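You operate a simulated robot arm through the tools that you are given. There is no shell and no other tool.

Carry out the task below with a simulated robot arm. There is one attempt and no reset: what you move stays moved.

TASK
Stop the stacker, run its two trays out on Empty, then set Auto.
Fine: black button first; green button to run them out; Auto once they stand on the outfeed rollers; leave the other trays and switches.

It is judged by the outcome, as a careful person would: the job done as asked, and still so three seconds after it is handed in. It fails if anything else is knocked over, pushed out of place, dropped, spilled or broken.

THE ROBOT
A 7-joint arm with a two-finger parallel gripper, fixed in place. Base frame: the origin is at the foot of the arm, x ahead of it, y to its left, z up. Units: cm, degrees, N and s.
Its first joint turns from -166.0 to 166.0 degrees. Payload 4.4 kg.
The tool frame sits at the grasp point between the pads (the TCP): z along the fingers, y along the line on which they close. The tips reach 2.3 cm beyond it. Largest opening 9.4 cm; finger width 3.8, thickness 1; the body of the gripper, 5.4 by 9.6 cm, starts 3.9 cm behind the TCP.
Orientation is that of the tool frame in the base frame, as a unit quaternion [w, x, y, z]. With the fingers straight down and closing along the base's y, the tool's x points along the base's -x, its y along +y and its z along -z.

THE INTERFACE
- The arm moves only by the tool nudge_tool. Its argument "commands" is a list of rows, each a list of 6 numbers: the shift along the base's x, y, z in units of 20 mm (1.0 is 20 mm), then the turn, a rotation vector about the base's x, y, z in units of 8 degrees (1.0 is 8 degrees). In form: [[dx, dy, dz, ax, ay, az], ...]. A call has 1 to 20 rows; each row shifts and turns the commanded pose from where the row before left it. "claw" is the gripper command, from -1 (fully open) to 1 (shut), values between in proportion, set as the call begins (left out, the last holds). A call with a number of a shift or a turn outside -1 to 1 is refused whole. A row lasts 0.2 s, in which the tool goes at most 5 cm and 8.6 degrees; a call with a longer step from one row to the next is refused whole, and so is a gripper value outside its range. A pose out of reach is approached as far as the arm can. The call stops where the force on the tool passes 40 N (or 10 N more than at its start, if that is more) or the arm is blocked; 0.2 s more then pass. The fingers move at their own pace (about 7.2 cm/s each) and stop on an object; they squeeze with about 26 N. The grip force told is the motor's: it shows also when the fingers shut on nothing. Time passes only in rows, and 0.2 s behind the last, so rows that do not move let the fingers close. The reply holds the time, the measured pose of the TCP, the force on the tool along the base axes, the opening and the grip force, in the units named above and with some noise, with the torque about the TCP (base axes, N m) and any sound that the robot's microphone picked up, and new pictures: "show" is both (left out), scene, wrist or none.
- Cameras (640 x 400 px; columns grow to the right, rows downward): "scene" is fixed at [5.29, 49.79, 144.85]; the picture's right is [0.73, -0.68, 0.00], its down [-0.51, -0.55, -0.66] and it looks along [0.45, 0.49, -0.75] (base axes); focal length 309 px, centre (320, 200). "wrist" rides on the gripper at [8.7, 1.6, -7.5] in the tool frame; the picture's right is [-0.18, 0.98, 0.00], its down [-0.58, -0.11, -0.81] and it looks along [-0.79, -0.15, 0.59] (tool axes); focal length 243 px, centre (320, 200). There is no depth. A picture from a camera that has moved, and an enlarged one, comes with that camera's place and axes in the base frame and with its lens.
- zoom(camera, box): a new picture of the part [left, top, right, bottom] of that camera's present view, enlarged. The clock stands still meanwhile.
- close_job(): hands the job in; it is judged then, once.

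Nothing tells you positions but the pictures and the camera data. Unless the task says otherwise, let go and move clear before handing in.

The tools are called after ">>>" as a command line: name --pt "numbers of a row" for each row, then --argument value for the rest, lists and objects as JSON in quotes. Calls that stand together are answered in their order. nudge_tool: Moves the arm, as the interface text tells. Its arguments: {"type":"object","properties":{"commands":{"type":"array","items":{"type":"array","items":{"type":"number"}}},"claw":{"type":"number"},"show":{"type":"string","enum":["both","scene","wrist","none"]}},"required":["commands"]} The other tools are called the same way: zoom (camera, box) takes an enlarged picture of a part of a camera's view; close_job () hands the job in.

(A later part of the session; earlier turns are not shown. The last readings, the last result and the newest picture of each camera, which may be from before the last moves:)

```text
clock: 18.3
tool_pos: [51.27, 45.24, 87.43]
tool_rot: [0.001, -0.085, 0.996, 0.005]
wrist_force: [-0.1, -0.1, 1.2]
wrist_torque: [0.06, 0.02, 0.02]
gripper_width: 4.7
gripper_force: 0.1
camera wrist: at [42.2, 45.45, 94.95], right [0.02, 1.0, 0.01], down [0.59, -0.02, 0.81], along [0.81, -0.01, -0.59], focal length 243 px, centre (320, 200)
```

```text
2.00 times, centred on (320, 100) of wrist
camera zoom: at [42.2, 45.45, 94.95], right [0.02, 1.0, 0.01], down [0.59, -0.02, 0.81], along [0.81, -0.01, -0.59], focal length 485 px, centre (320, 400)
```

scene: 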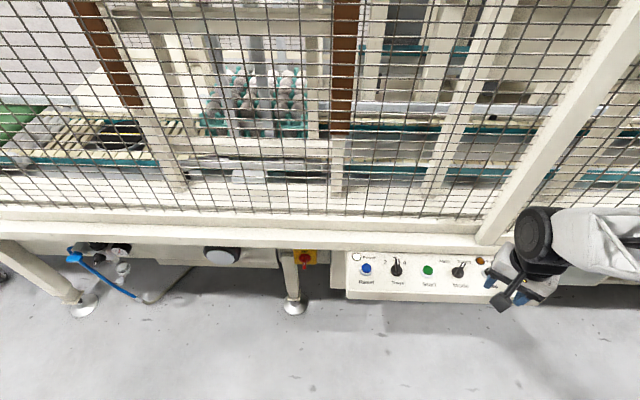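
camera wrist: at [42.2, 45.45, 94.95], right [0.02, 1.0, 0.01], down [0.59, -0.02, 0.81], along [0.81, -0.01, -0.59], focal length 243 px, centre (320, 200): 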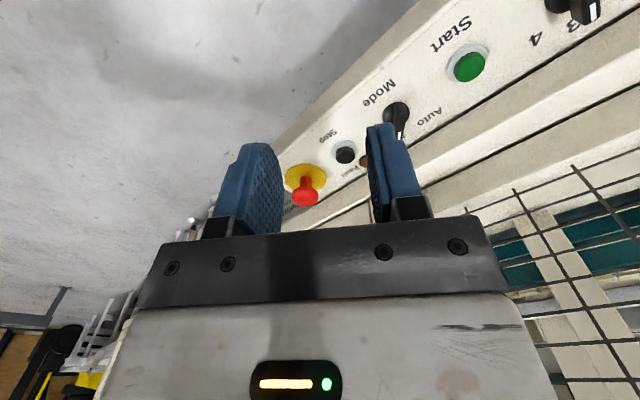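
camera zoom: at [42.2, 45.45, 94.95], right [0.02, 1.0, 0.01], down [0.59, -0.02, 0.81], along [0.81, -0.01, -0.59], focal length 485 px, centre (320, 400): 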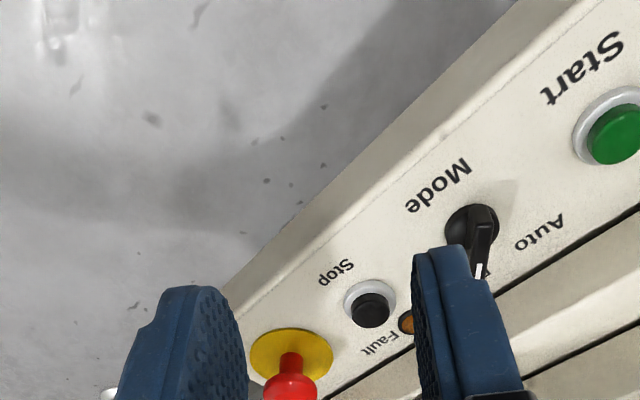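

The handle now points at Empty, mirrored from Auto, so the mode is set. Next I'll close the fingers and hover over Start at about (54.2, 60.4).

>>> nudge_tool --pt "0.163 0.842 -0.3 0 0 0.42" --pt "0.163 0.842 -0.3 0 0 0.42" --pt "0.163 0.842 -0.5 0 0 0.42" --pt "0.163 0.842 -0.6 0 0 0.42" --pt "0.163 0.842 -0.7 0 0 0.42" --pt "0.163 0.842 -0.7 0 0 0.42" --pt "0.163 0.842 -0.7 0 0 0.42" --pt "0.163 0.842 -0.7 0 0 0.42" --pt "0.163 0.842 -0.7 0 0 0.42" --pt "0 0 0 0 0 0" --claw 1

>>> zoom --camera "wrist" --box '[220, 0, 420, 170]'

>>> zoom --camera "scene" --box '[400, 235, 520, 305]'

```text
clock: 20.5
tool_pos: [54.18, 60.34, 76.78]
tool_rot: [0.0, -0.342, 0.94, 0.004]
wrist_force: [0.6, -0.2, 0.6]
wrist_torque: [0.0, 0.01, 0.01]
gripper_width: 0.0
gripper_force: 26.1
camera wrist: at [46.32, 56.18, 84.34], right [-0.49, 0.87, 0.01], down [0.52, 0.28, 0.81], along [0.7, 0.4, -0.59], focal length 243 px, centre (320, 200)
```

scene: 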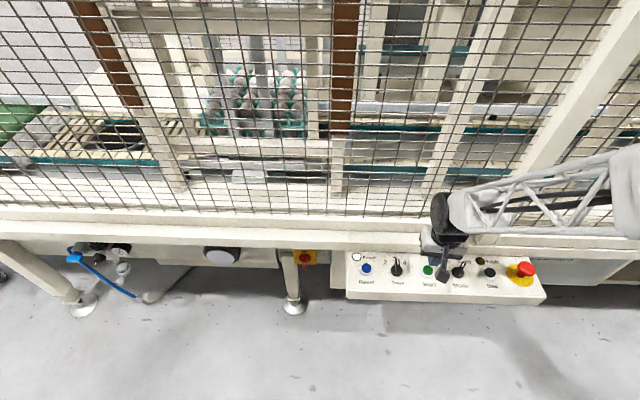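
wrist: 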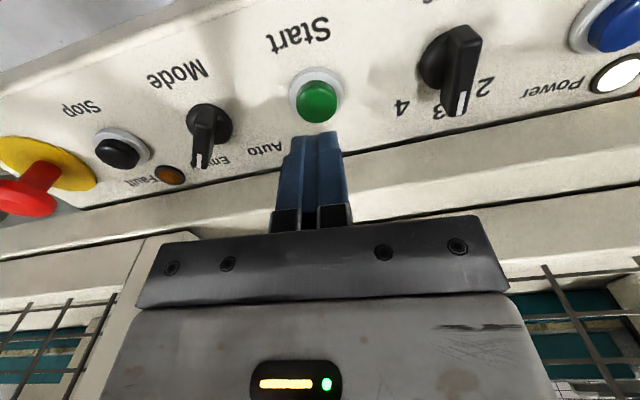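

```text
2.35 times, centred on (320, 85) of wrist
camera zoom: at [46.32, 56.18, 84.34], right [-0.49, 0.87, 0.01], down [0.52, 0.28, 0.81], along [0.7, 0.4, -0.59], focal length 571 px, centre (320, 471)
```

zoom: 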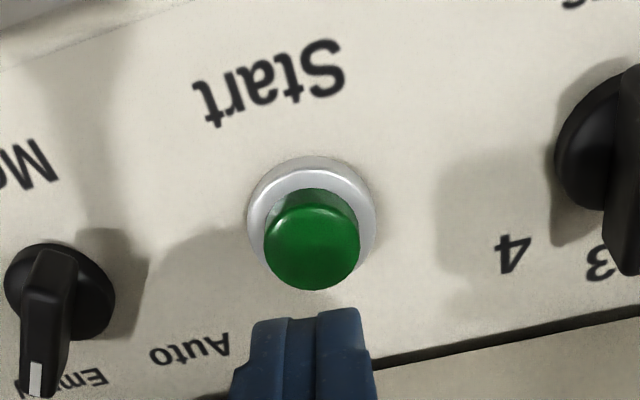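

```text
5.33 times, centred on (460, 270) of scene
camera zoom: at [5.29, 49.79, 144.85], right [0.73, -0.68, 0.0], down [-0.51, -0.55, -0.66], along [0.45, 0.49, -0.75], focal length 1649 px, centre (-427, -173)
```

zoom: 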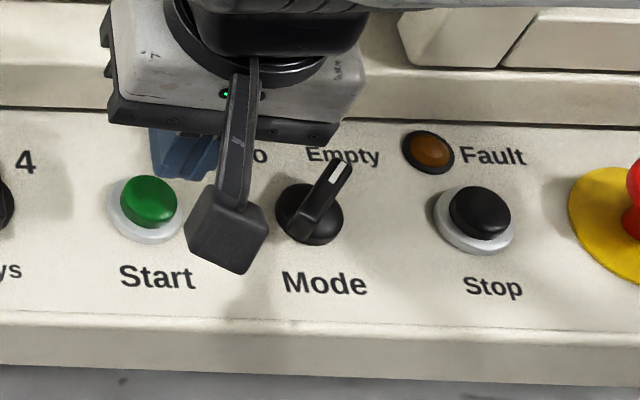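

The fingertips are centred over the green button. I'll go down and press gently.

>>> nudge_tool --pt "0 0 -0.8 0 0 0" --pt "0 0 -0.8 0 0 0" --pt "0 0.05 -0.5 0 0 0" --pt "0 0 -0.1 0 0 0" --pt "0 0 -0.1 0 0 0" --pt "0 0 -0.1 0 0 0" --pt "0 0 -0.1 0 0 0"

>>> zoom --camera "wrist" --box '[220, 0, 420, 170]'

```text
clock: 22.1
tool_pos: [54.2, 60.6, 71.93]
tool_rot: [-0.001, -0.343, 0.939, 0.006]
wrist_force: [-4.2, -0.2, 10.6]
wrist_torque: [-0.05, 0.09, 0.02]
gripper_width: 0.0
gripper_force: 26.0
heard: click
camera wrist: at [46.35, 56.34, 79.42], right [-0.49, 0.87, 0.01], down [0.52, 0.28, 0.81], along [0.7, 0.4, -0.59], focal length 243 px, centre (320, 200)
```

scene: 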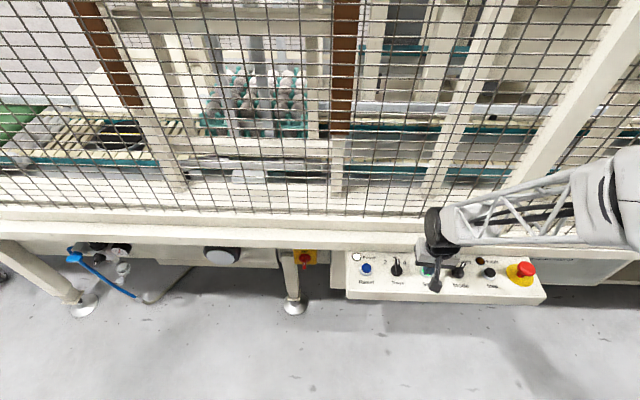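
wrist: 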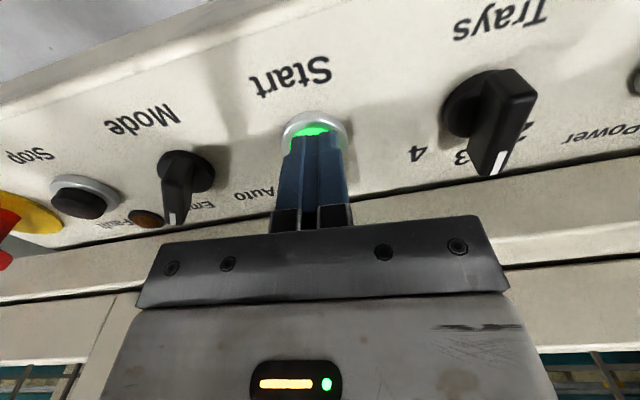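

```text
2.35 times, centred on (320, 85) of wrist
camera zoom: at [46.35, 56.34, 79.42], right [-0.49, 0.87, 0.01], down [0.52, 0.28, 0.81], along [0.7, 0.4, -0.59], focal length 571 px, centre (320, 471)
```

zoom: 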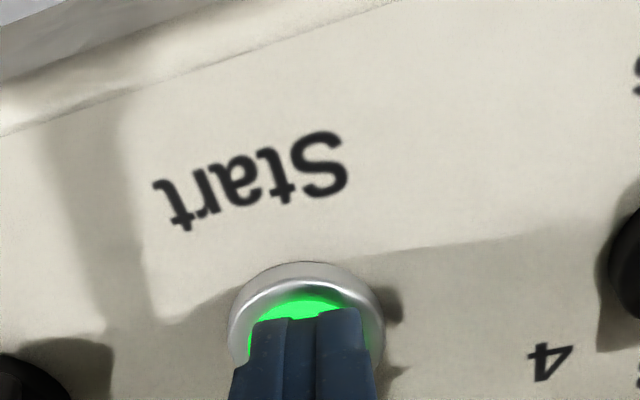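

Start clicked and lit green. I'll lift off and watch the trays.

>>> nudge_tool --pt "0 0 0.5 0 0 0" --pt "0 0 1 0 0 0" --pt "0 0 1 0 0 0" --pt "0 0 1 0 0 0" --show "scene"

>>> zoom --camera "scene" --box '[0, 0, 340, 220]'

>>> zoom --camera "scene" --box '[340, 235, 540, 305]'

```text
clock: 23.1
tool_pos: [53.85, 60.48, 78.8]
tool_rot: [-0.001, -0.342, 0.94, 0.004]
wrist_force: [-0.2, -0.3, -0.8]
wrist_torque: [0.01, 0.02, 0.01]
gripper_width: 0.0
gripper_force: 25.9
```

scene: 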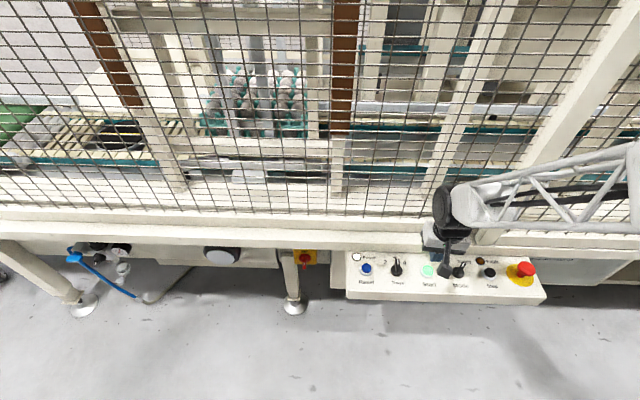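

```text
1.82 times, centred on (170, 110) of scene
camera zoom: at [5.29, 49.79, 144.85], right [0.73, -0.68, 0.0], down [-0.51, -0.55, -0.66], along [0.45, 0.49, -0.75], focal length 562 px, centre (593, 364)
```

zoom: 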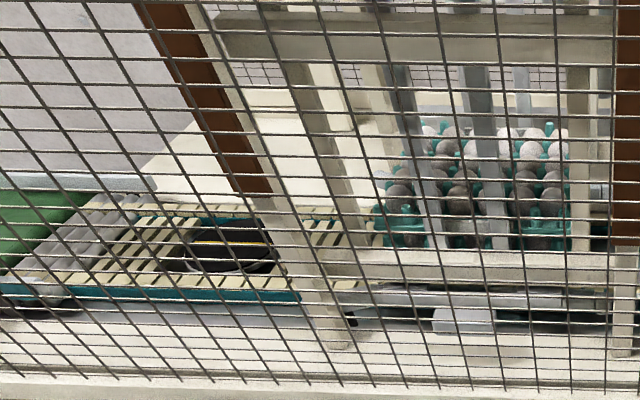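

```text
3.20 times, centred on (440, 270) of scene
camera zoom: at [5.29, 49.79, 144.85], right [0.73, -0.68, 0.0], down [-0.51, -0.55, -0.66], along [0.45, 0.49, -0.75], focal length 989 px, centre (-64, -24)
```

zoom: 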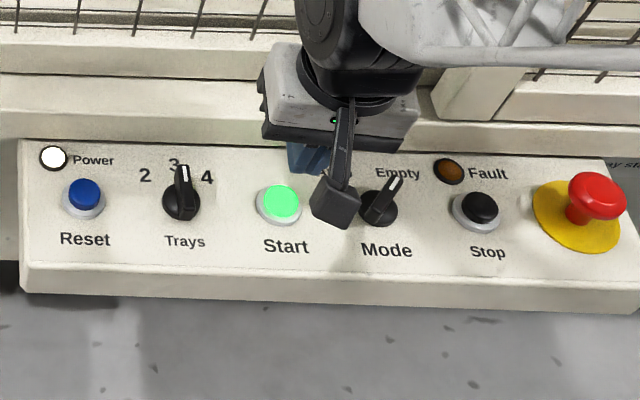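

Start is lit. While the trays move I'll get ready above the Mode knob, still well clear of it, and keep watching.

>>> nudge_tool --pt "0.397 -0.38 0 0 0 -0.5" --pt "0.397 -0.38 0 0 0 -0.5" --pt "0.397 -0.38 0 0 0 -0.5" --pt "0.397 -0.38 0 0 0 -0.5" --pt "0.397 -0.38 0 0 0 -0.5" --pt "0.397 -0.38 0 0 0 -0.5" --pt "0.397 -0.38 0 0 0 -0.5" --pt "0.397 -0.38 0 0 0 -0.5" --claw 0

>>> zoom --camera "scene" --box '[0, 0, 340, 220]'

>>> zoom --camera "wrist" --box '[200, 0, 440, 200]'

```text
clock: 24.9
tool_pos: [60.59, 54.47, 78.88]
tool_rot: [0.001, -0.069, 0.998, 0.005]
wrist_force: [-0.5, -0.5, 0.3]
wrist_torque: [0.02, -0.01, -0.01]
gripper_width: 4.72
gripper_force: 0.1
camera wrist: at [51.6, 54.95, 86.38], right [0.05, 1.0, 0.01], down [0.59, -0.04, 0.81], along [0.81, -0.03, -0.59], focal length 243 px, centre (320, 200)
```

scene: 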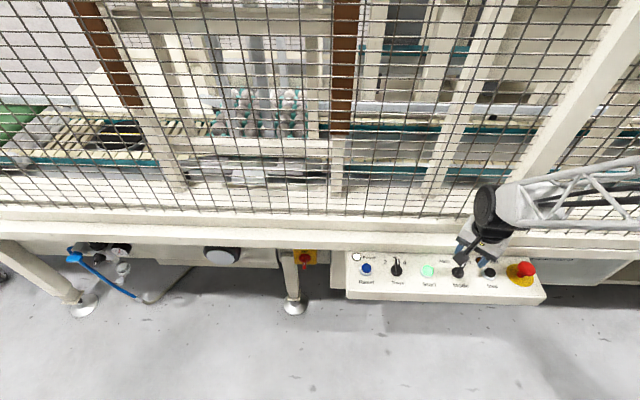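
wrist: 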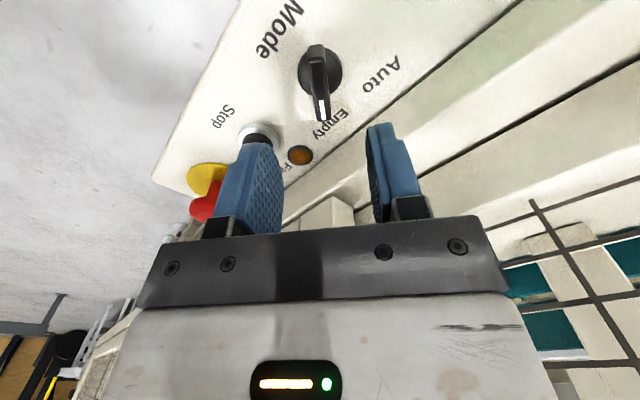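

```text
1.82 times, centred on (170, 110) of scene
camera zoom: at [5.29, 49.79, 144.85], right [0.73, -0.68, 0.0], down [-0.51, -0.55, -0.66], along [0.45, 0.49, -0.75], focal length 562 px, centre (593, 364)
```

zoom: 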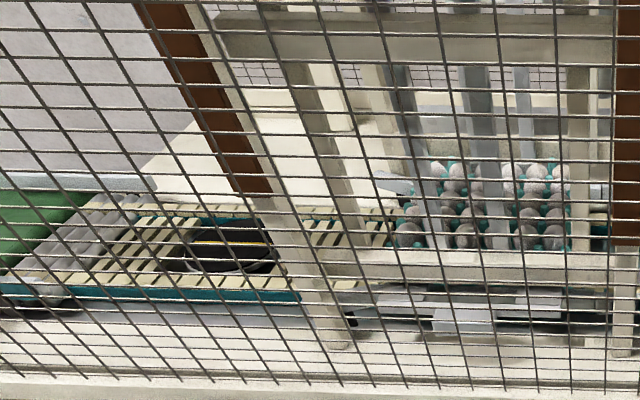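

```text
2.00 times, centred on (320, 100) of wrist
camera zoom: at [51.6, 54.95, 86.38], right [0.05, 1.0, 0.01], down [0.59, -0.04, 0.81], along [0.81, -0.03, -0.59], focal length 485 px, centre (320, 400)
```

zoom: 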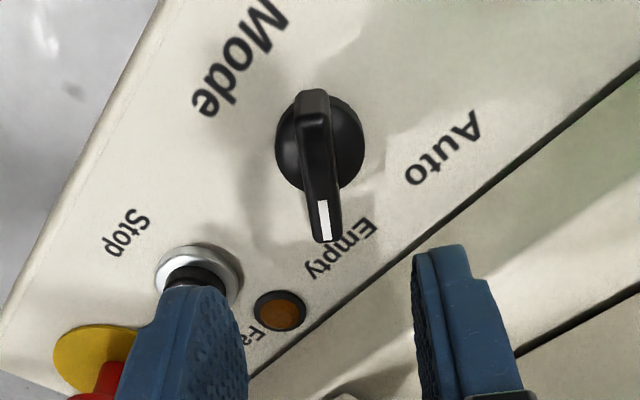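

The stack is coming down in the stacker. I'll wait here and watch.

>>> nudge_tool --pt "0 0 0 0 0 0" --pt "0 0 0 0 0 0" --pt "0 0 0 0 0 0" --pt "0 0 0 0 0 0" --pt "0 0 0 0 0 0" --pt "0 0 0 0 0 0" --pt "0 0 0 0 0 0" --pt "0 0 0 0 0 0" --show "none"

>>> zoom --camera "scene" --box '[0, 0, 340, 220]'

```text
clock: 26.7
tool_pos: [60.63, 54.46, 78.95]
tool_rot: [0.001, -0.07, 0.998, 0.004]
wrist_force: [0.6, -0.5, -0.4]
wrist_torque: [0.0, -0.01, -0.01]
gripper_width: 4.71
gripper_force: 0.0
```

```text
1.82 times, centred on (170, 110) of scene
camera zoom: at [5.29, 49.79, 144.85], right [0.73, -0.68, 0.0], down [-0.51, -0.55, -0.66], along [0.45, 0.49, -0.75], focal length 562 px, centre (593, 364)
```

zoom: 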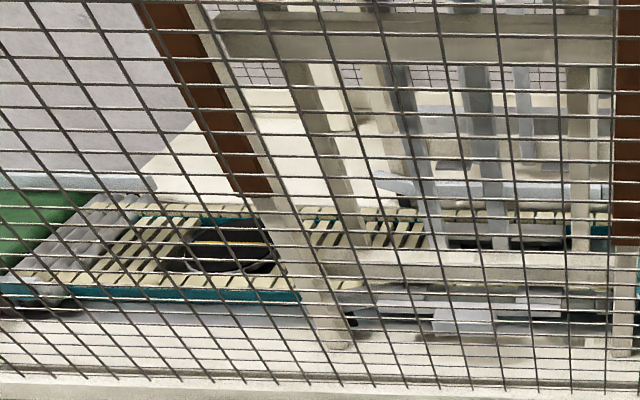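

The stacker bay is empty, so the trays have moved on. I'll look at the whole scene and find where they are.

>>> zoom --camera "scene" --box '[0, 0, 640, 400]'

>>> zoom --camera "scene" --box '[320, 0, 640, 200]'

>>> zoom --camera "scene" --box '[0, 60, 200, 200]'

>>> zoom --camera "wrist" --box '[0, 0, 640, 400]'

```text
1.00 times, centred on (320, 200) of scene (not enlarged: the box is as wide or as high as the picture)
camera zoom: at [5.29, 49.79, 144.85], right [0.73, -0.68, 0.0], down [-0.51, -0.55, -0.66], along [0.45, 0.49, -0.75], focal length 309 px, centre (320, 200)
```

zoom: 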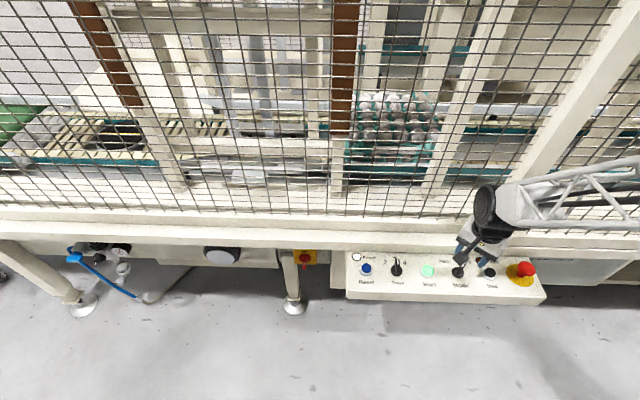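

```text
2.00 times, centred on (480, 100) of scene
camera zoom: at [5.29, 49.79, 144.85], right [0.73, -0.68, 0.0], down [-0.51, -0.55, -0.66], along [0.45, 0.49, -0.75], focal length 618 px, centre (0, 400)
```

zoom: 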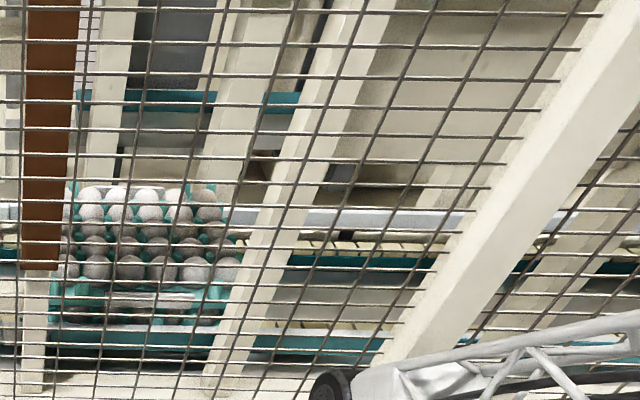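

```text
2.86 times, centred on (100, 130) of scene
camera zoom: at [5.29, 49.79, 144.85], right [0.73, -0.68, 0.0], down [-0.51, -0.55, -0.66], along [0.45, 0.49, -0.75], focal length 883 px, centre (949, 400)
```

zoom: 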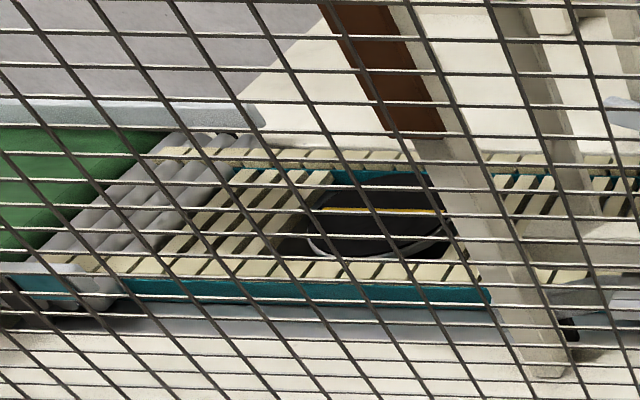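

```text
1.00 times, centred on (320, 200) of wrist (not enlarged: the box is as wide or as high as the picture)
camera zoom: at [51.59, 54.95, 86.37], right [0.05, 1.0, 0.01], down [0.59, -0.04, 0.81], along [0.81, -0.03, -0.59], focal length 243 px, centre (320, 200)
```

zoom: 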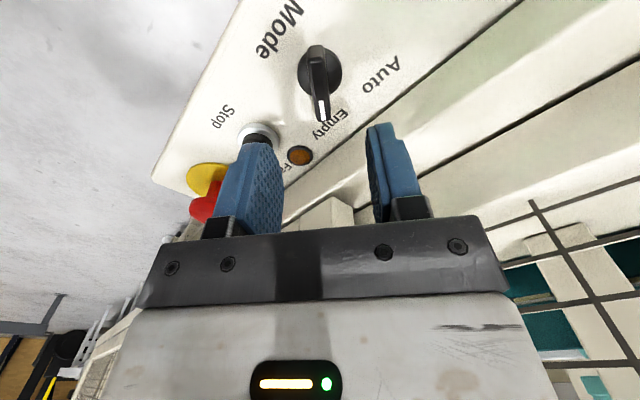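

The stack is riding to the right on the conveyor toward the outfeed. I'll wait in short steps.

>>> nudge_tool --pt "0 0 0 0 0 0" --pt "0 0 0 0 0 0" --pt "0 0 0 0 0 0" --pt "0 0 0 0 0 0" --pt "0 0 0 0 0 0" --show "scene"

>>> zoom --camera "scene" --box '[320, 0, 640, 200]'

```text
clock: 27.9
tool_pos: [60.48, 54.48, 78.91]
tool_rot: [0.001, -0.07, 0.998, 0.005]
wrist_force: [0.1, 0.4, 0.0]
wrist_torque: [0.01, -0.04, -0.02]
gripper_width: 4.69
gripper_force: 0.1
```

scene: 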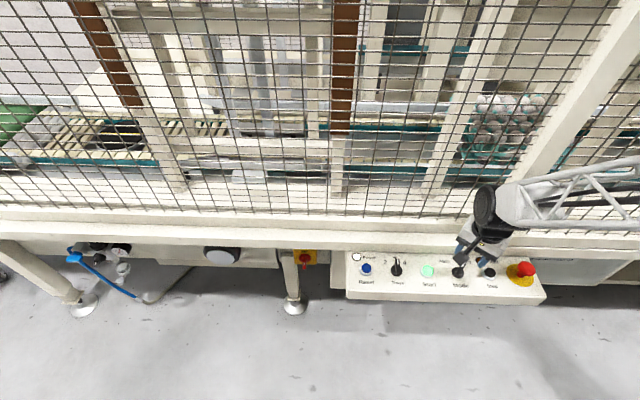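

```text
2.00 times, centred on (480, 100) of scene
camera zoom: at [5.29, 49.79, 144.85], right [0.73, -0.68, 0.0], down [-0.51, -0.55, -0.66], along [0.45, 0.49, -0.75], focal length 618 px, centre (0, 400)
```

zoom: 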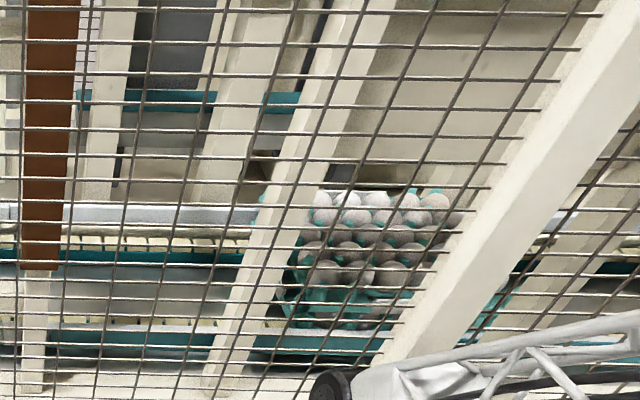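

It keeps moving right, toward the edge of the scene view. I'll wait another second.

>>> nudge_tool --pt "0 0 0 0 0 0" --pt "0 0 0 0 0 0" --pt "0 0 0 0 0 0" --pt "0 0 0 0 0 0" --pt "0 0 0 0 0 0"

>>> zoom --camera "scene" --box '[480, 80, 640, 250]'

```text
clock: 29.1
tool_pos: [60.48, 54.49, 78.87]
tool_rot: [0.0, -0.069, 0.998, 0.004]
wrist_force: [0.5, -0.4, 0.1]
wrist_torque: [0.0, 0.0, -0.01]
gripper_width: 4.71
gripper_force: 0.1
camera wrist: at [51.59, 54.95, 86.38], right [0.05, 1.0, 0.01], down [0.59, -0.04, 0.81], along [0.81, -0.03, -0.59], focal length 243 px, centre (320, 200)
```

scene: 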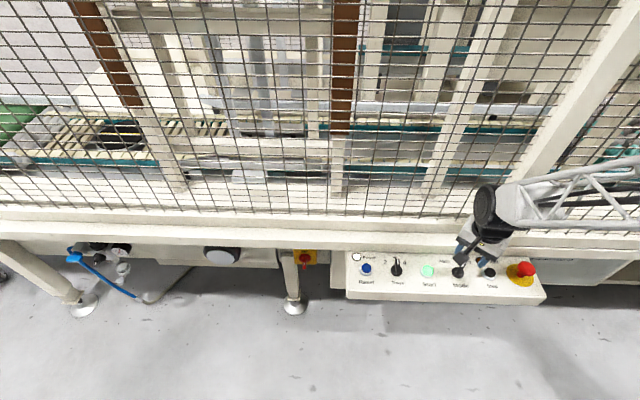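
wrist: 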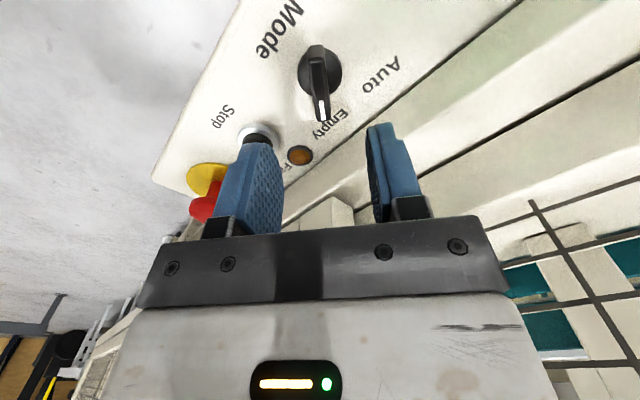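

```text
2.35 times, centred on (560, 165) of scene
camera zoom: at [5.29, 49.79, 144.85], right [0.73, -0.68, 0.0], down [-0.51, -0.55, -0.66], along [0.45, 0.49, -0.75], focal length 727 px, centre (-245, 282)
```

zoom: 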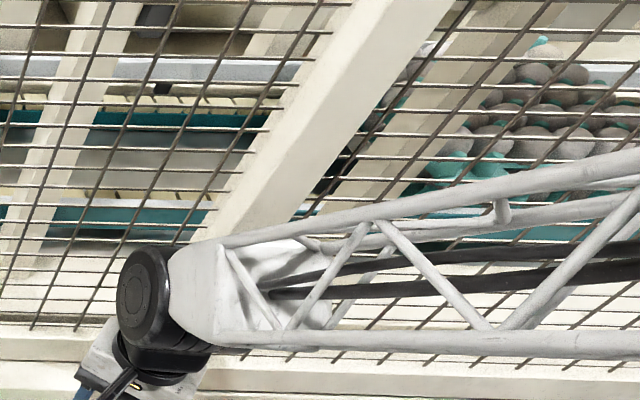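

The stack has left the scene camera's view to the right. I'll raise the wrist and aim its camera along the machine to see the outfeed rollers.

>>> nudge_tool --pt "-0.1 -0.1 1 0 0 0" --pt "-0.3 -0.3 1 0 0 -0.8" --pt "-0.3 -0.3 1 0 0 -0.8" --pt "-0.3 -0.3 1 0 0 -0.8" --pt "-0.3 -0.3 1 0 0 -0.8" --pt "-0.3 -0.3 1 0 0 -0.8" --pt "-0.3 -0.3 1 0 0 -0.8" --pt "0 0 0.6 -0.5 -0.75 0" --pt "0 0 0.6 -0.5 -0.75 0" --pt "0 0 0.6 -0.5 -0.75 0" --pt "0 0 0.6 -0.5 -0.75 0"

```text
clock: 31.5
tool_pos: [56.62, 50.56, 97.65]
tool_rot: [0.239, 0.253, 0.934, -0.075]
wrist_force: [0.1, 0.1, -0.3]
wrist_torque: [0.02, -0.02, -0.01]
gripper_width: 4.71
gripper_force: 0.0
camera wrist: at [47.75, 57.86, 100.08], right [0.64, 0.77, 0.07], down [0.06, -0.14, 0.99], along [0.77, -0.63, -0.13], focal length 243 px, centre (320, 200)
```

scene: 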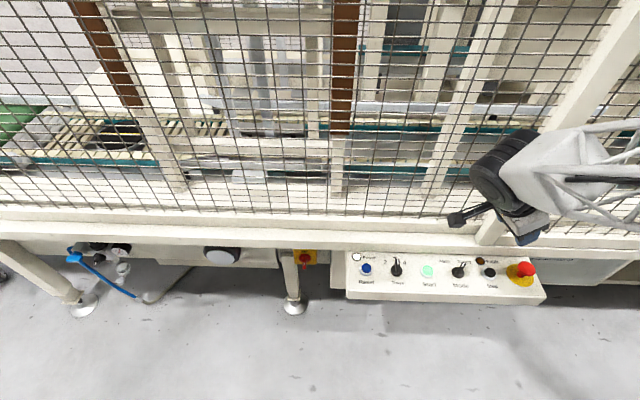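
wrist: 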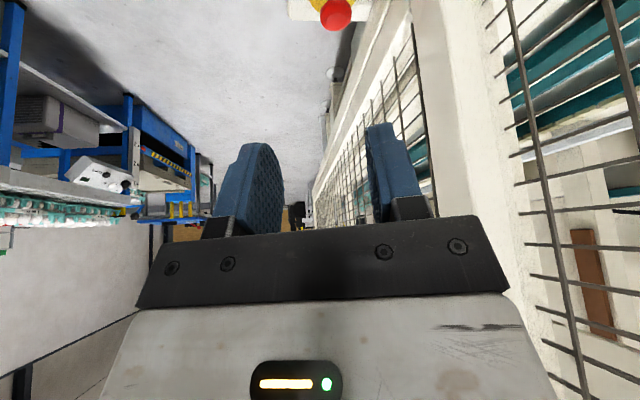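

The view is along the fence but the gripper blocks the outfeed. I'll close the fingers, swing the view further toward the machine and raise it.

>>> nudge_tool --pt "0 0 0.8 0 0 0.9" --pt "0 0 0.8 0 0 0.9" --pt "0 0 0.8 0 0 0.9" --pt "0 0 0.8 0 0 0.9" --pt "0 0 0.8 0 0 0.9" --claw 1 --show "wrist"

>>> zoom --camera "wrist" --box '[0, 0, 320, 240]'

```text
clock: 32.7
tool_pos: [56.69, 50.72, 105.81]
tool_rot: [0.25, -0.048, 0.967, 0.001]
wrist_force: [0.0, -0.2, -0.4]
wrist_torque: [0.01, 0.02, 0.03]
gripper_width: 0.0
gripper_force: 26.1
camera wrist: at [45.18, 51.49, 108.09], right [0.07, 1.0, 0.07], down [0.13, -0.08, 0.99], along [0.99, -0.06, -0.13], focal length 243 px, centre (320, 200)
```

wrist: 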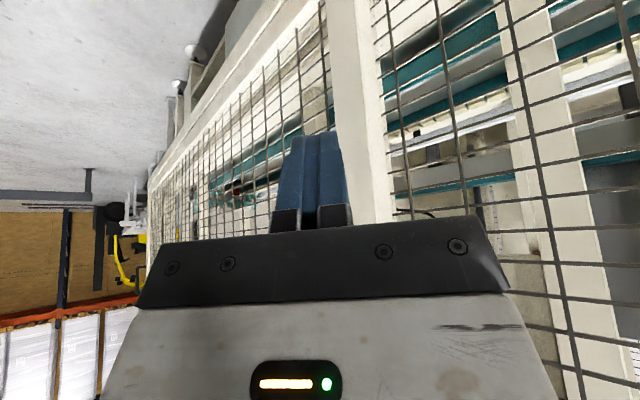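

```text
1.67 times, centred on (160, 120) of wrist
camera zoom: at [45.18, 51.49, 108.09], right [0.07, 1.0, 0.07], down [0.13, -0.08, 0.99], along [0.99, -0.06, -0.13], focal length 404 px, centre (587, 333)
```

zoom: 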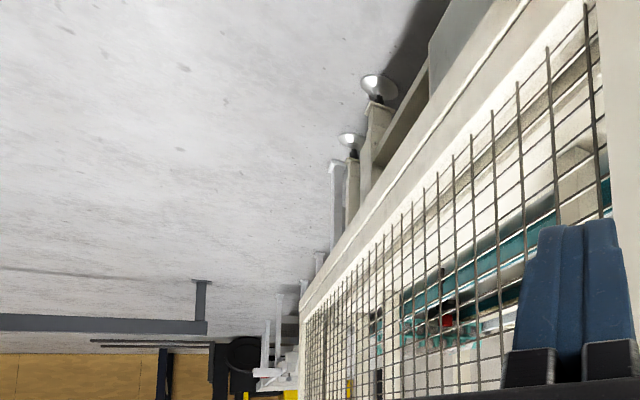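

I can see the conveyor inside the fence, with something teal further along. I'll enlarge it.

>>> zoom --camera "wrist" --box '[180, 130, 290, 215]'

>>> zoom --camera "scene" --box '[480, 80, 640, 250]'

```text
4.71 times, centred on (235, 172) of wrist
camera zoom: at [45.18, 51.49, 108.09], right [0.07, 1.0, 0.07], down [0.13, -0.08, 0.99], along [0.99, -0.06, -0.13], focal length 1142 px, centre (720, 329)
```

zoom: 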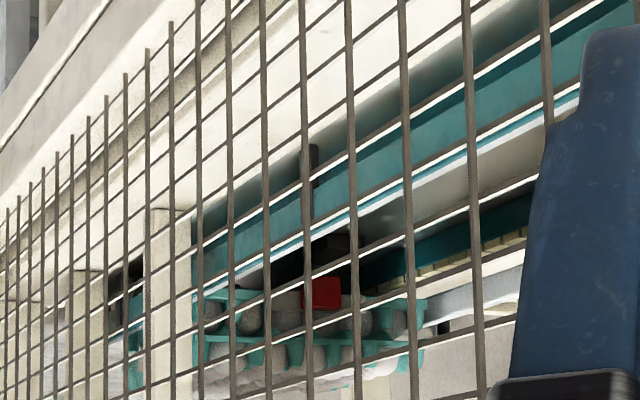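

```text
2.35 times, centred on (560, 165) of scene
camera zoom: at [5.29, 49.79, 144.85], right [0.73, -0.68, 0.0], down [-0.51, -0.55, -0.66], along [0.45, 0.49, -0.75], focal length 727 px, centre (-245, 282)
```

zoom: 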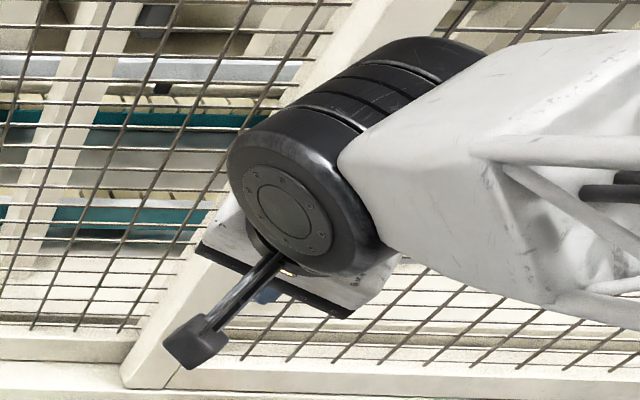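

I can see the two-tray stack, upside down in this view, with a red part beside it. I'll wait a second and see whether it is still moving.

>>> nudge_tool --pt "0 0 0 0 0 0" --pt "0 0 0 0 0 0" --pt "0 0 0 0 0 0" --pt "0 0 0 0 0 0" --show "none"

>>> zoom --camera "wrist" --box '[180, 130, 290, 215]'

```text
clock: 33.7
tool_pos: [56.71, 50.62, 105.76]
tool_rot: [0.249, -0.049, 0.967, 0.003]
wrist_force: [0.5, -0.7, -0.6]
wrist_torque: [-0.02, -0.02, 0.07]
gripper_width: 0.01
gripper_force: 25.7
```

```text
4.71 times, centred on (235, 172) of wrist
camera zoom: at [45.2, 51.5, 108.11], right [0.07, 1.0, 0.07], down [0.13, -0.08, 0.99], along [0.99, -0.06, -0.13], focal length 1142 px, centre (720, 329)
```

zoom: 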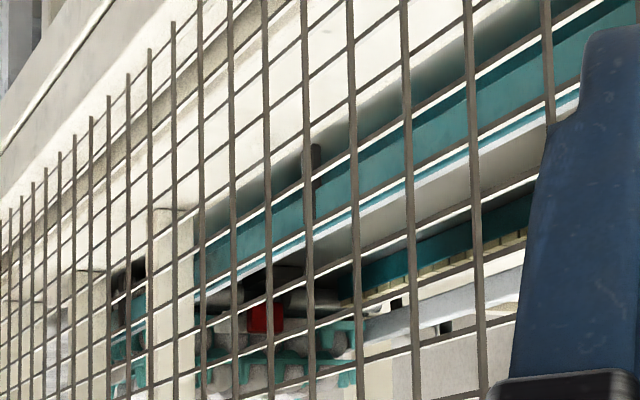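

The stack is still moving and is now passing onto grey rollers beyond the conveyor's end. I'll keep waiting.

>>> nudge_tool --pt "0 0 0 0 0 0" --pt "0 0 0 0 0 0" --pt "0 0 0 0 0 0" --pt "0 0 0 0 0 0" --pt "0 0 0 0 0 0" --pt "0 0 0 0 0 0" --show "none"

>>> zoom --camera "wrist" --box '[150, 130, 290, 215]'

>>> zoom --camera "scene" --box '[340, 235, 540, 305]'

```text
clock: 35.1
tool_pos: [56.63, 50.72, 105.65]
tool_rot: [0.25, -0.049, 0.967, 0.003]
wrist_force: [0.1, -0.1, -0.3]
wrist_torque: [0.0, 0.03, -0.01]
gripper_width: 0.0
gripper_force: 26.6
```

```text
4.57 times, centred on (220, 172) of wrist
camera zoom: at [45.2, 51.5, 108.11], right [0.07, 1.0, 0.07], down [0.13, -0.08, 0.99], along [0.99, -0.06, -0.13], focal length 1109 px, centre (777, 326)
```

zoom: 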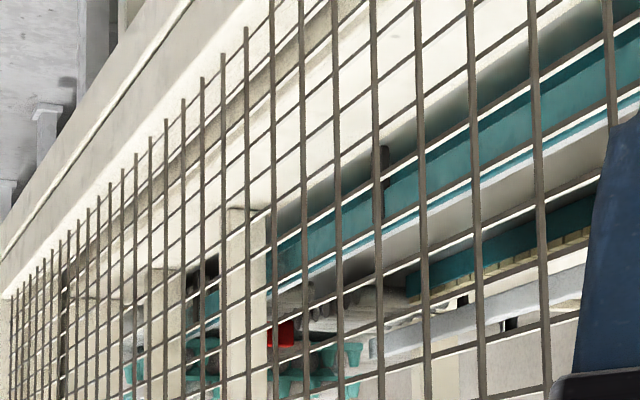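

```text
3.20 times, centred on (440, 270) of scene
camera zoom: at [5.29, 49.79, 144.85], right [0.73, -0.68, 0.0], down [-0.51, -0.55, -0.66], along [0.45, 0.49, -0.75], focal length 989 px, centre (-64, -24)
```

zoom: 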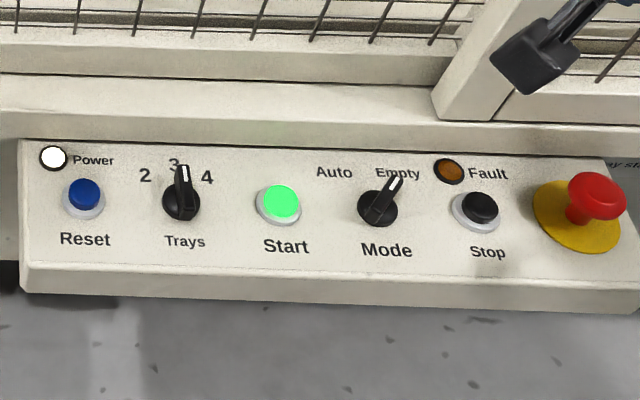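

Start is still lit and the stack is still creeping onward. I'll wait more.

>>> nudge_tool --pt "0 0 0 0 0 0" --pt "0 0 0 0 0 0" --pt "0 0 0 0 0 0" --pt "0 0 0 0 0 0" --pt "0 0 0 0 0 0" --pt "0 0 0 0 0 0" --show "none"

>>> zoom --camera "wrist" --box '[150, 130, 290, 215]'

>>> zoom --camera "scene" --box '[340, 235, 540, 305]'

>>> zoom --camera "scene" --box '[0, 0, 340, 220]'

```text
clock: 36.5
tool_pos: [56.56, 50.71, 105.71]
tool_rot: [0.25, -0.048, 0.967, 0.003]
wrist_force: [0.5, 0.6, -0.2]
wrist_torque: [0.03, -0.01, -0.01]
gripper_width: 0.02
gripper_force: 26.6
```

```text
4.57 times, centred on (220, 172) of wrist
camera zoom: at [45.2, 51.5, 108.11], right [0.07, 1.0, 0.07], down [0.13, -0.08, 0.99], along [0.99, -0.06, -0.13], focal length 1109 px, centre (777, 326)
```

zoom: 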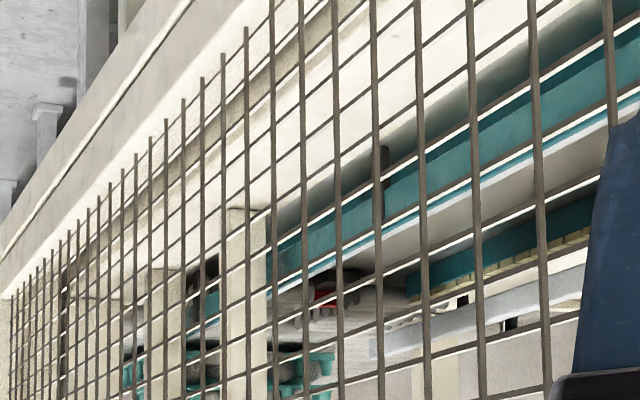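

```text
3.20 times, centred on (440, 270) of scene
camera zoom: at [5.29, 49.79, 144.85], right [0.73, -0.68, 0.0], down [-0.51, -0.55, -0.66], along [0.45, 0.49, -0.75], focal length 989 px, centre (-64, -24)
```

zoom: 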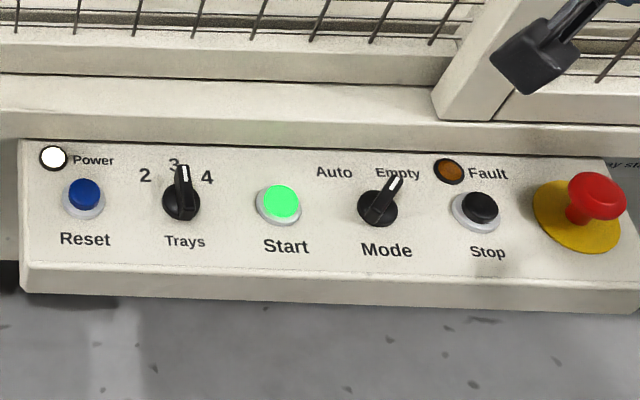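

```text
1.82 times, centred on (170, 110) of scene
camera zoom: at [5.29, 49.79, 144.85], right [0.73, -0.68, 0.0], down [-0.51, -0.55, -0.66], along [0.45, 0.49, -0.75], focal length 562 px, centre (593, 364)
```

zoom: 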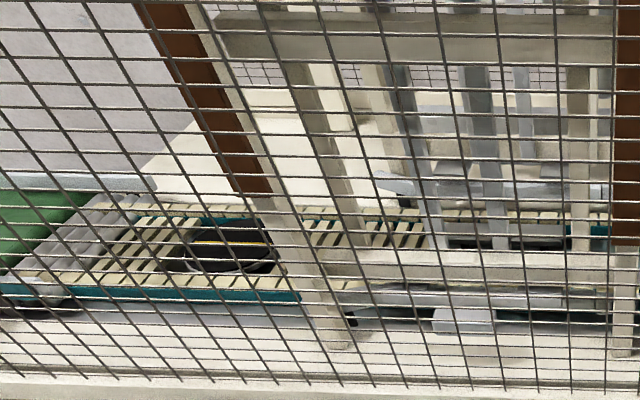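

The stack is still moving along the rollers. I'll wait on.

>>> nudge_tool --pt "0 0 0 0 0 0" --pt "0 0 0 0 0 0" --pt "0 0 0 0 0 0" --pt "0 0 0 0 0 0" --pt "0 0 0 0 0 0" --pt "0 0 0 0 0 0" --pt "0 0 0 0 0 0" --pt "0 0 0 0 0 0" --show "none"

>>> zoom --camera "wrist" --box '[150, 130, 290, 215]'

>>> zoom --camera "scene" --box '[340, 235, 540, 305]'

```text
clock: 38.3
tool_pos: [56.63, 50.78, 105.78]
tool_rot: [0.249, -0.048, 0.967, 0.003]
wrist_force: [-1.1, 0.1, 0.7]
wrist_torque: [0.0, -0.03, 0.0]
gripper_width: 0.0
gripper_force: 26.4
```

```text
4.57 times, centred on (220, 172) of wrist
camera zoom: at [45.2, 51.5, 108.1], right [0.07, 1.0, 0.07], down [0.13, -0.08, 0.99], along [0.99, -0.06, -0.13], focal length 1109 px, centre (777, 326)
```

zoom: 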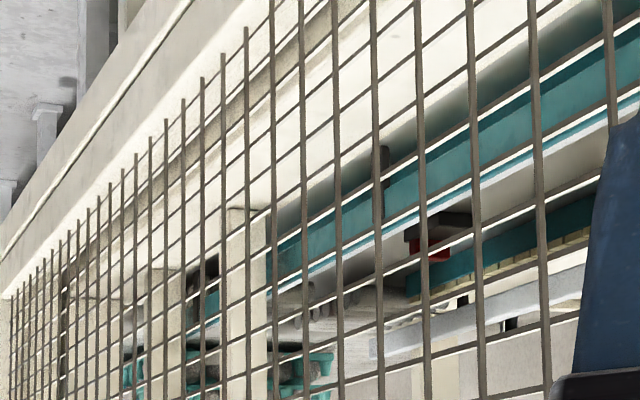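

```text
3.20 times, centred on (440, 270) of scene
camera zoom: at [5.29, 49.79, 144.85], right [0.73, -0.68, 0.0], down [-0.51, -0.55, -0.66], along [0.45, 0.49, -0.75], focal length 989 px, centre (-64, -24)
```

zoom: 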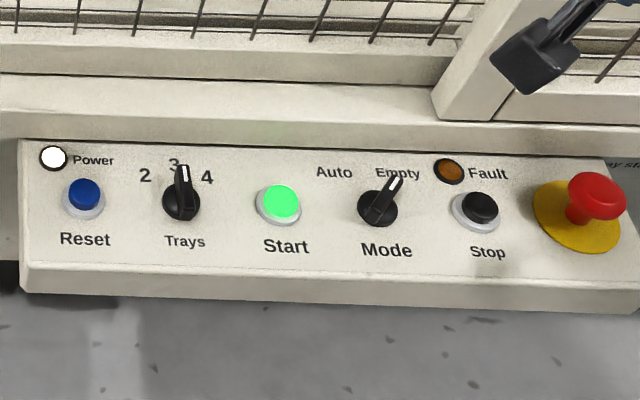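

The stack hasn't moved between the last two views: it stands on the outfeed rollers while the red-tipped pusher goes back. I'll check once more while I bring the tool back above the Mode knob.

>>> nudge_tool --pt "0 0 0 0 0 0" --pt "0 0 0 0 0 0" --pt "0 0 0 0 0 0" --pt "0 0 0 0 0 0" --show "none"

>>> zoom --camera "wrist" --box '[150, 130, 290, 215]'

>>> zoom --camera "scene" --box '[0, 0, 640, 400]'

```text
clock: 39.3
tool_pos: [56.6, 50.75, 105.77]
tool_rot: [0.249, -0.048, 0.967, 0.002]
wrist_force: [1.0, -0.2, 0.6]
wrist_torque: [0.0, 0.0, -0.04]
gripper_width: 0.01
gripper_force: 25.9
```

```text
4.57 times, centred on (220, 172) of wrist
camera zoom: at [45.2, 51.5, 108.11], right [0.07, 1.0, 0.07], down [0.13, -0.08, 0.99], along [0.99, -0.06, -0.13], focal length 1109 px, centre (777, 326)
```

zoom: 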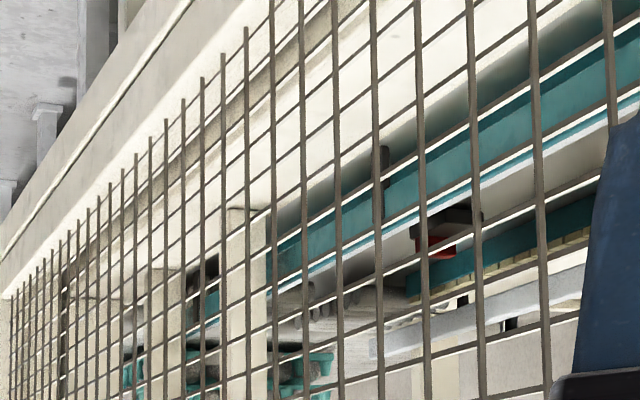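

```text
1.00 times, centred on (320, 200) of scene (not enlarged: the box is as wide or as high as the picture)
camera zoom: at [5.29, 49.79, 144.85], right [0.73, -0.68, 0.0], down [-0.51, -0.55, -0.66], along [0.45, 0.49, -0.75], focal length 309 px, centre (320, 200)
```

zoom: 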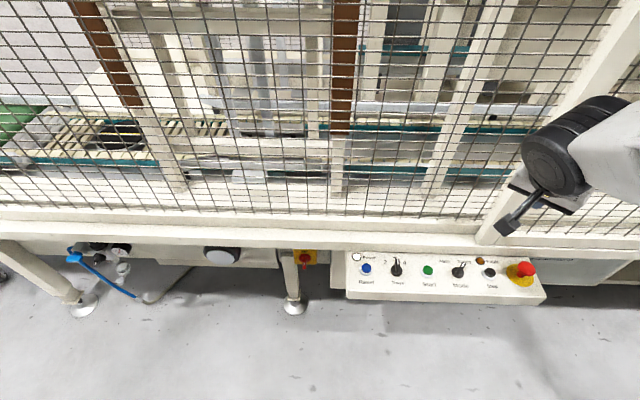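

The run has finished: Start went dark and both trays stand on the outfeed rollers. I'll return upright above the Mode knob with the jaws half open.

>>> nudge_tool --pt "0.128 0.132 -0.9 -0.072 0.719 0" --pt "0.128 0.132 -0.9 -0.072 0.719 0" --pt "0.128 0.132 -1 -0.072 0.719 0" --pt "0.128 0.132 -1 -0.072 0.719 0" --pt "0.128 0.132 -1 -0.072 0.719 0" --pt "0.128 0.132 -1 0 0 0" --pt "0.128 0.132 -1 0 0 0" --pt "0.128 0.132 -1 0 0 0" --pt "0.128 0.132 -1 0 0 0" --pt "0.128 0.132 -1 0 0 0" --pt "0.128 0.132 -1 0 0 0" --pt "0.128 0.132 -1 0 0 0" --pt "0.128 0.132 -1 0 0 0" --pt "0.128 0.132 -0.6 0 0 0" --pt "0 0 0 0 0 0" --claw 0

>>> zoom --camera "wrist" --box '[200, 0, 440, 200]'

>>> zoom --camera "scene" --box '[400, 235, 520, 305]'

```text
clock: 42.5
tool_pos: [60.17, 54.18, 78.82]
tool_rot: [0.001, -0.051, 0.999, -0.01]
wrist_force: [-0.8, -0.5, 0.8]
wrist_torque: [-0.02, 0.01, 0.02]
gripper_width: 4.7
gripper_force: 0.0
camera wrist: at [51.31, 55.23, 86.31], right [0.08, 1.0, -0.02], down [0.59, -0.03, 0.81], along [0.8, -0.08, -0.59], focal length 243 px, centre (320, 200)
```

scene: 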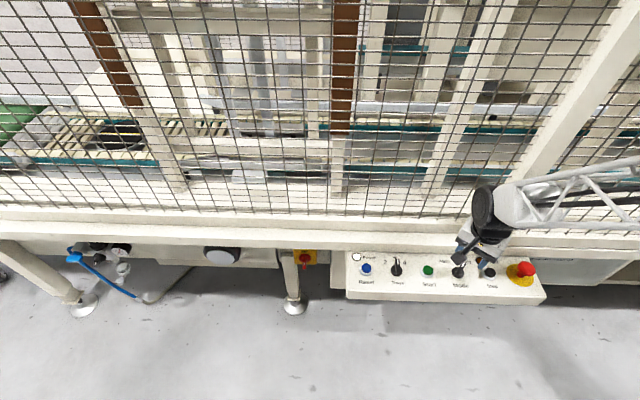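
wrist: 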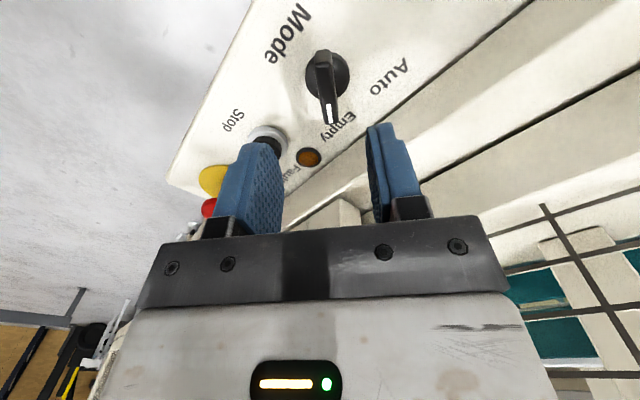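

```text
2.00 times, centred on (320, 100) of wrist
camera zoom: at [51.31, 55.23, 86.31], right [0.08, 1.0, -0.02], down [0.59, -0.03, 0.81], along [0.8, -0.08, -0.59], focal length 485 px, centre (320, 400)
```

zoom: 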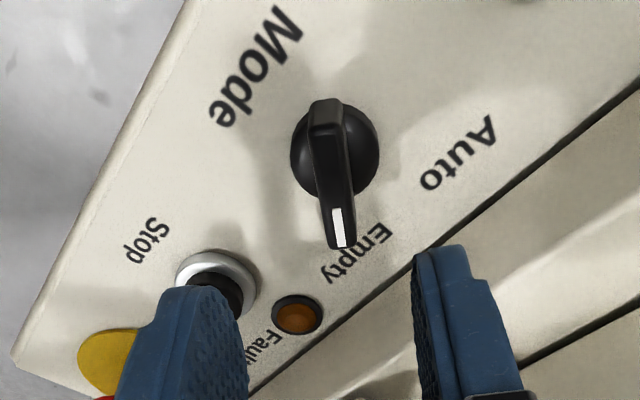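

```text
5.33 times, centred on (460, 270) of scene
camera zoom: at [5.29, 49.79, 144.85], right [0.73, -0.68, 0.0], down [-0.51, -0.55, -0.66], along [0.45, 0.49, -0.75], focal length 1649 px, centre (-427, -173)
```

zoom: 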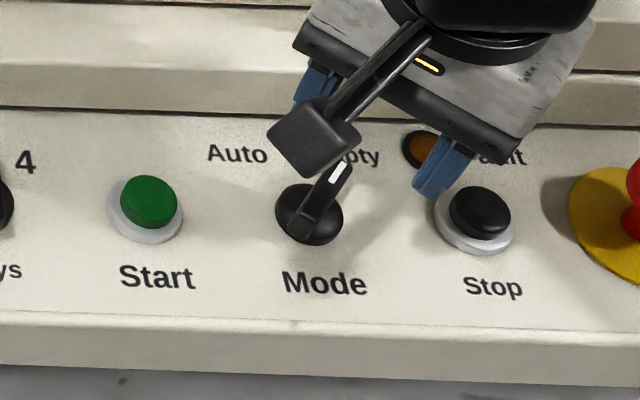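

The jaws straddle the handle at its Empty position. I'll go down and take it loosely for the turn back.

>>> nudge_tool --pt "0 0.13 -0.8 0 0 0" --pt "0 0 -0.8 0 0 0" --pt "0 0 -0.8 0 0 0" --pt "0 0 -0.75 0 0 0" --pt "0 0 0 0 0 0" --claw 0 --show "wrist"

>>> zoom --camera "wrist" --box '[200, 0, 440, 200]'

```text
clock: 43.7
tool_pos: [60.3, 54.51, 72.4]
tool_rot: [0.001, -0.053, 0.999, -0.01]
wrist_force: [0.8, 0.2, 0.2]
wrist_torque: [-0.02, 0.0, 0.02]
gripper_width: 4.68
gripper_force: 0.1
camera wrist: at [51.35, 55.54, 79.95], right [0.08, 1.0, -0.02], down [0.59, -0.03, 0.81], along [0.8, -0.08, -0.59], focal length 243 px, centre (320, 200)
```

wrist: 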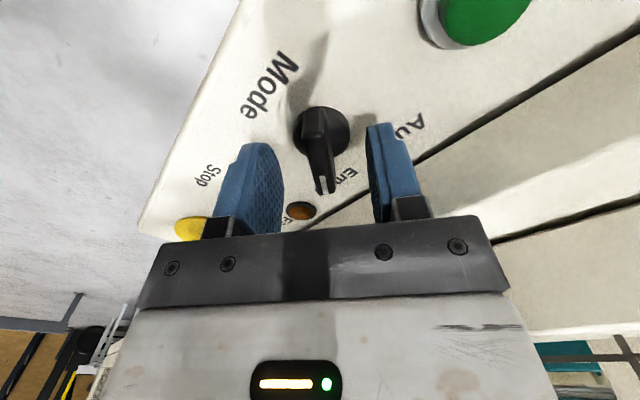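

```text
2.00 times, centred on (320, 100) of wrist
camera zoom: at [51.35, 55.54, 79.95], right [0.08, 1.0, -0.02], down [0.59, -0.03, 0.81], along [0.8, -0.08, -0.59], focal length 485 px, centre (320, 400)
```

zoom: 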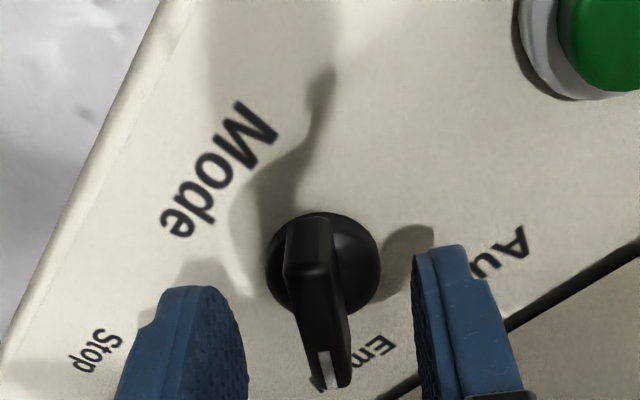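

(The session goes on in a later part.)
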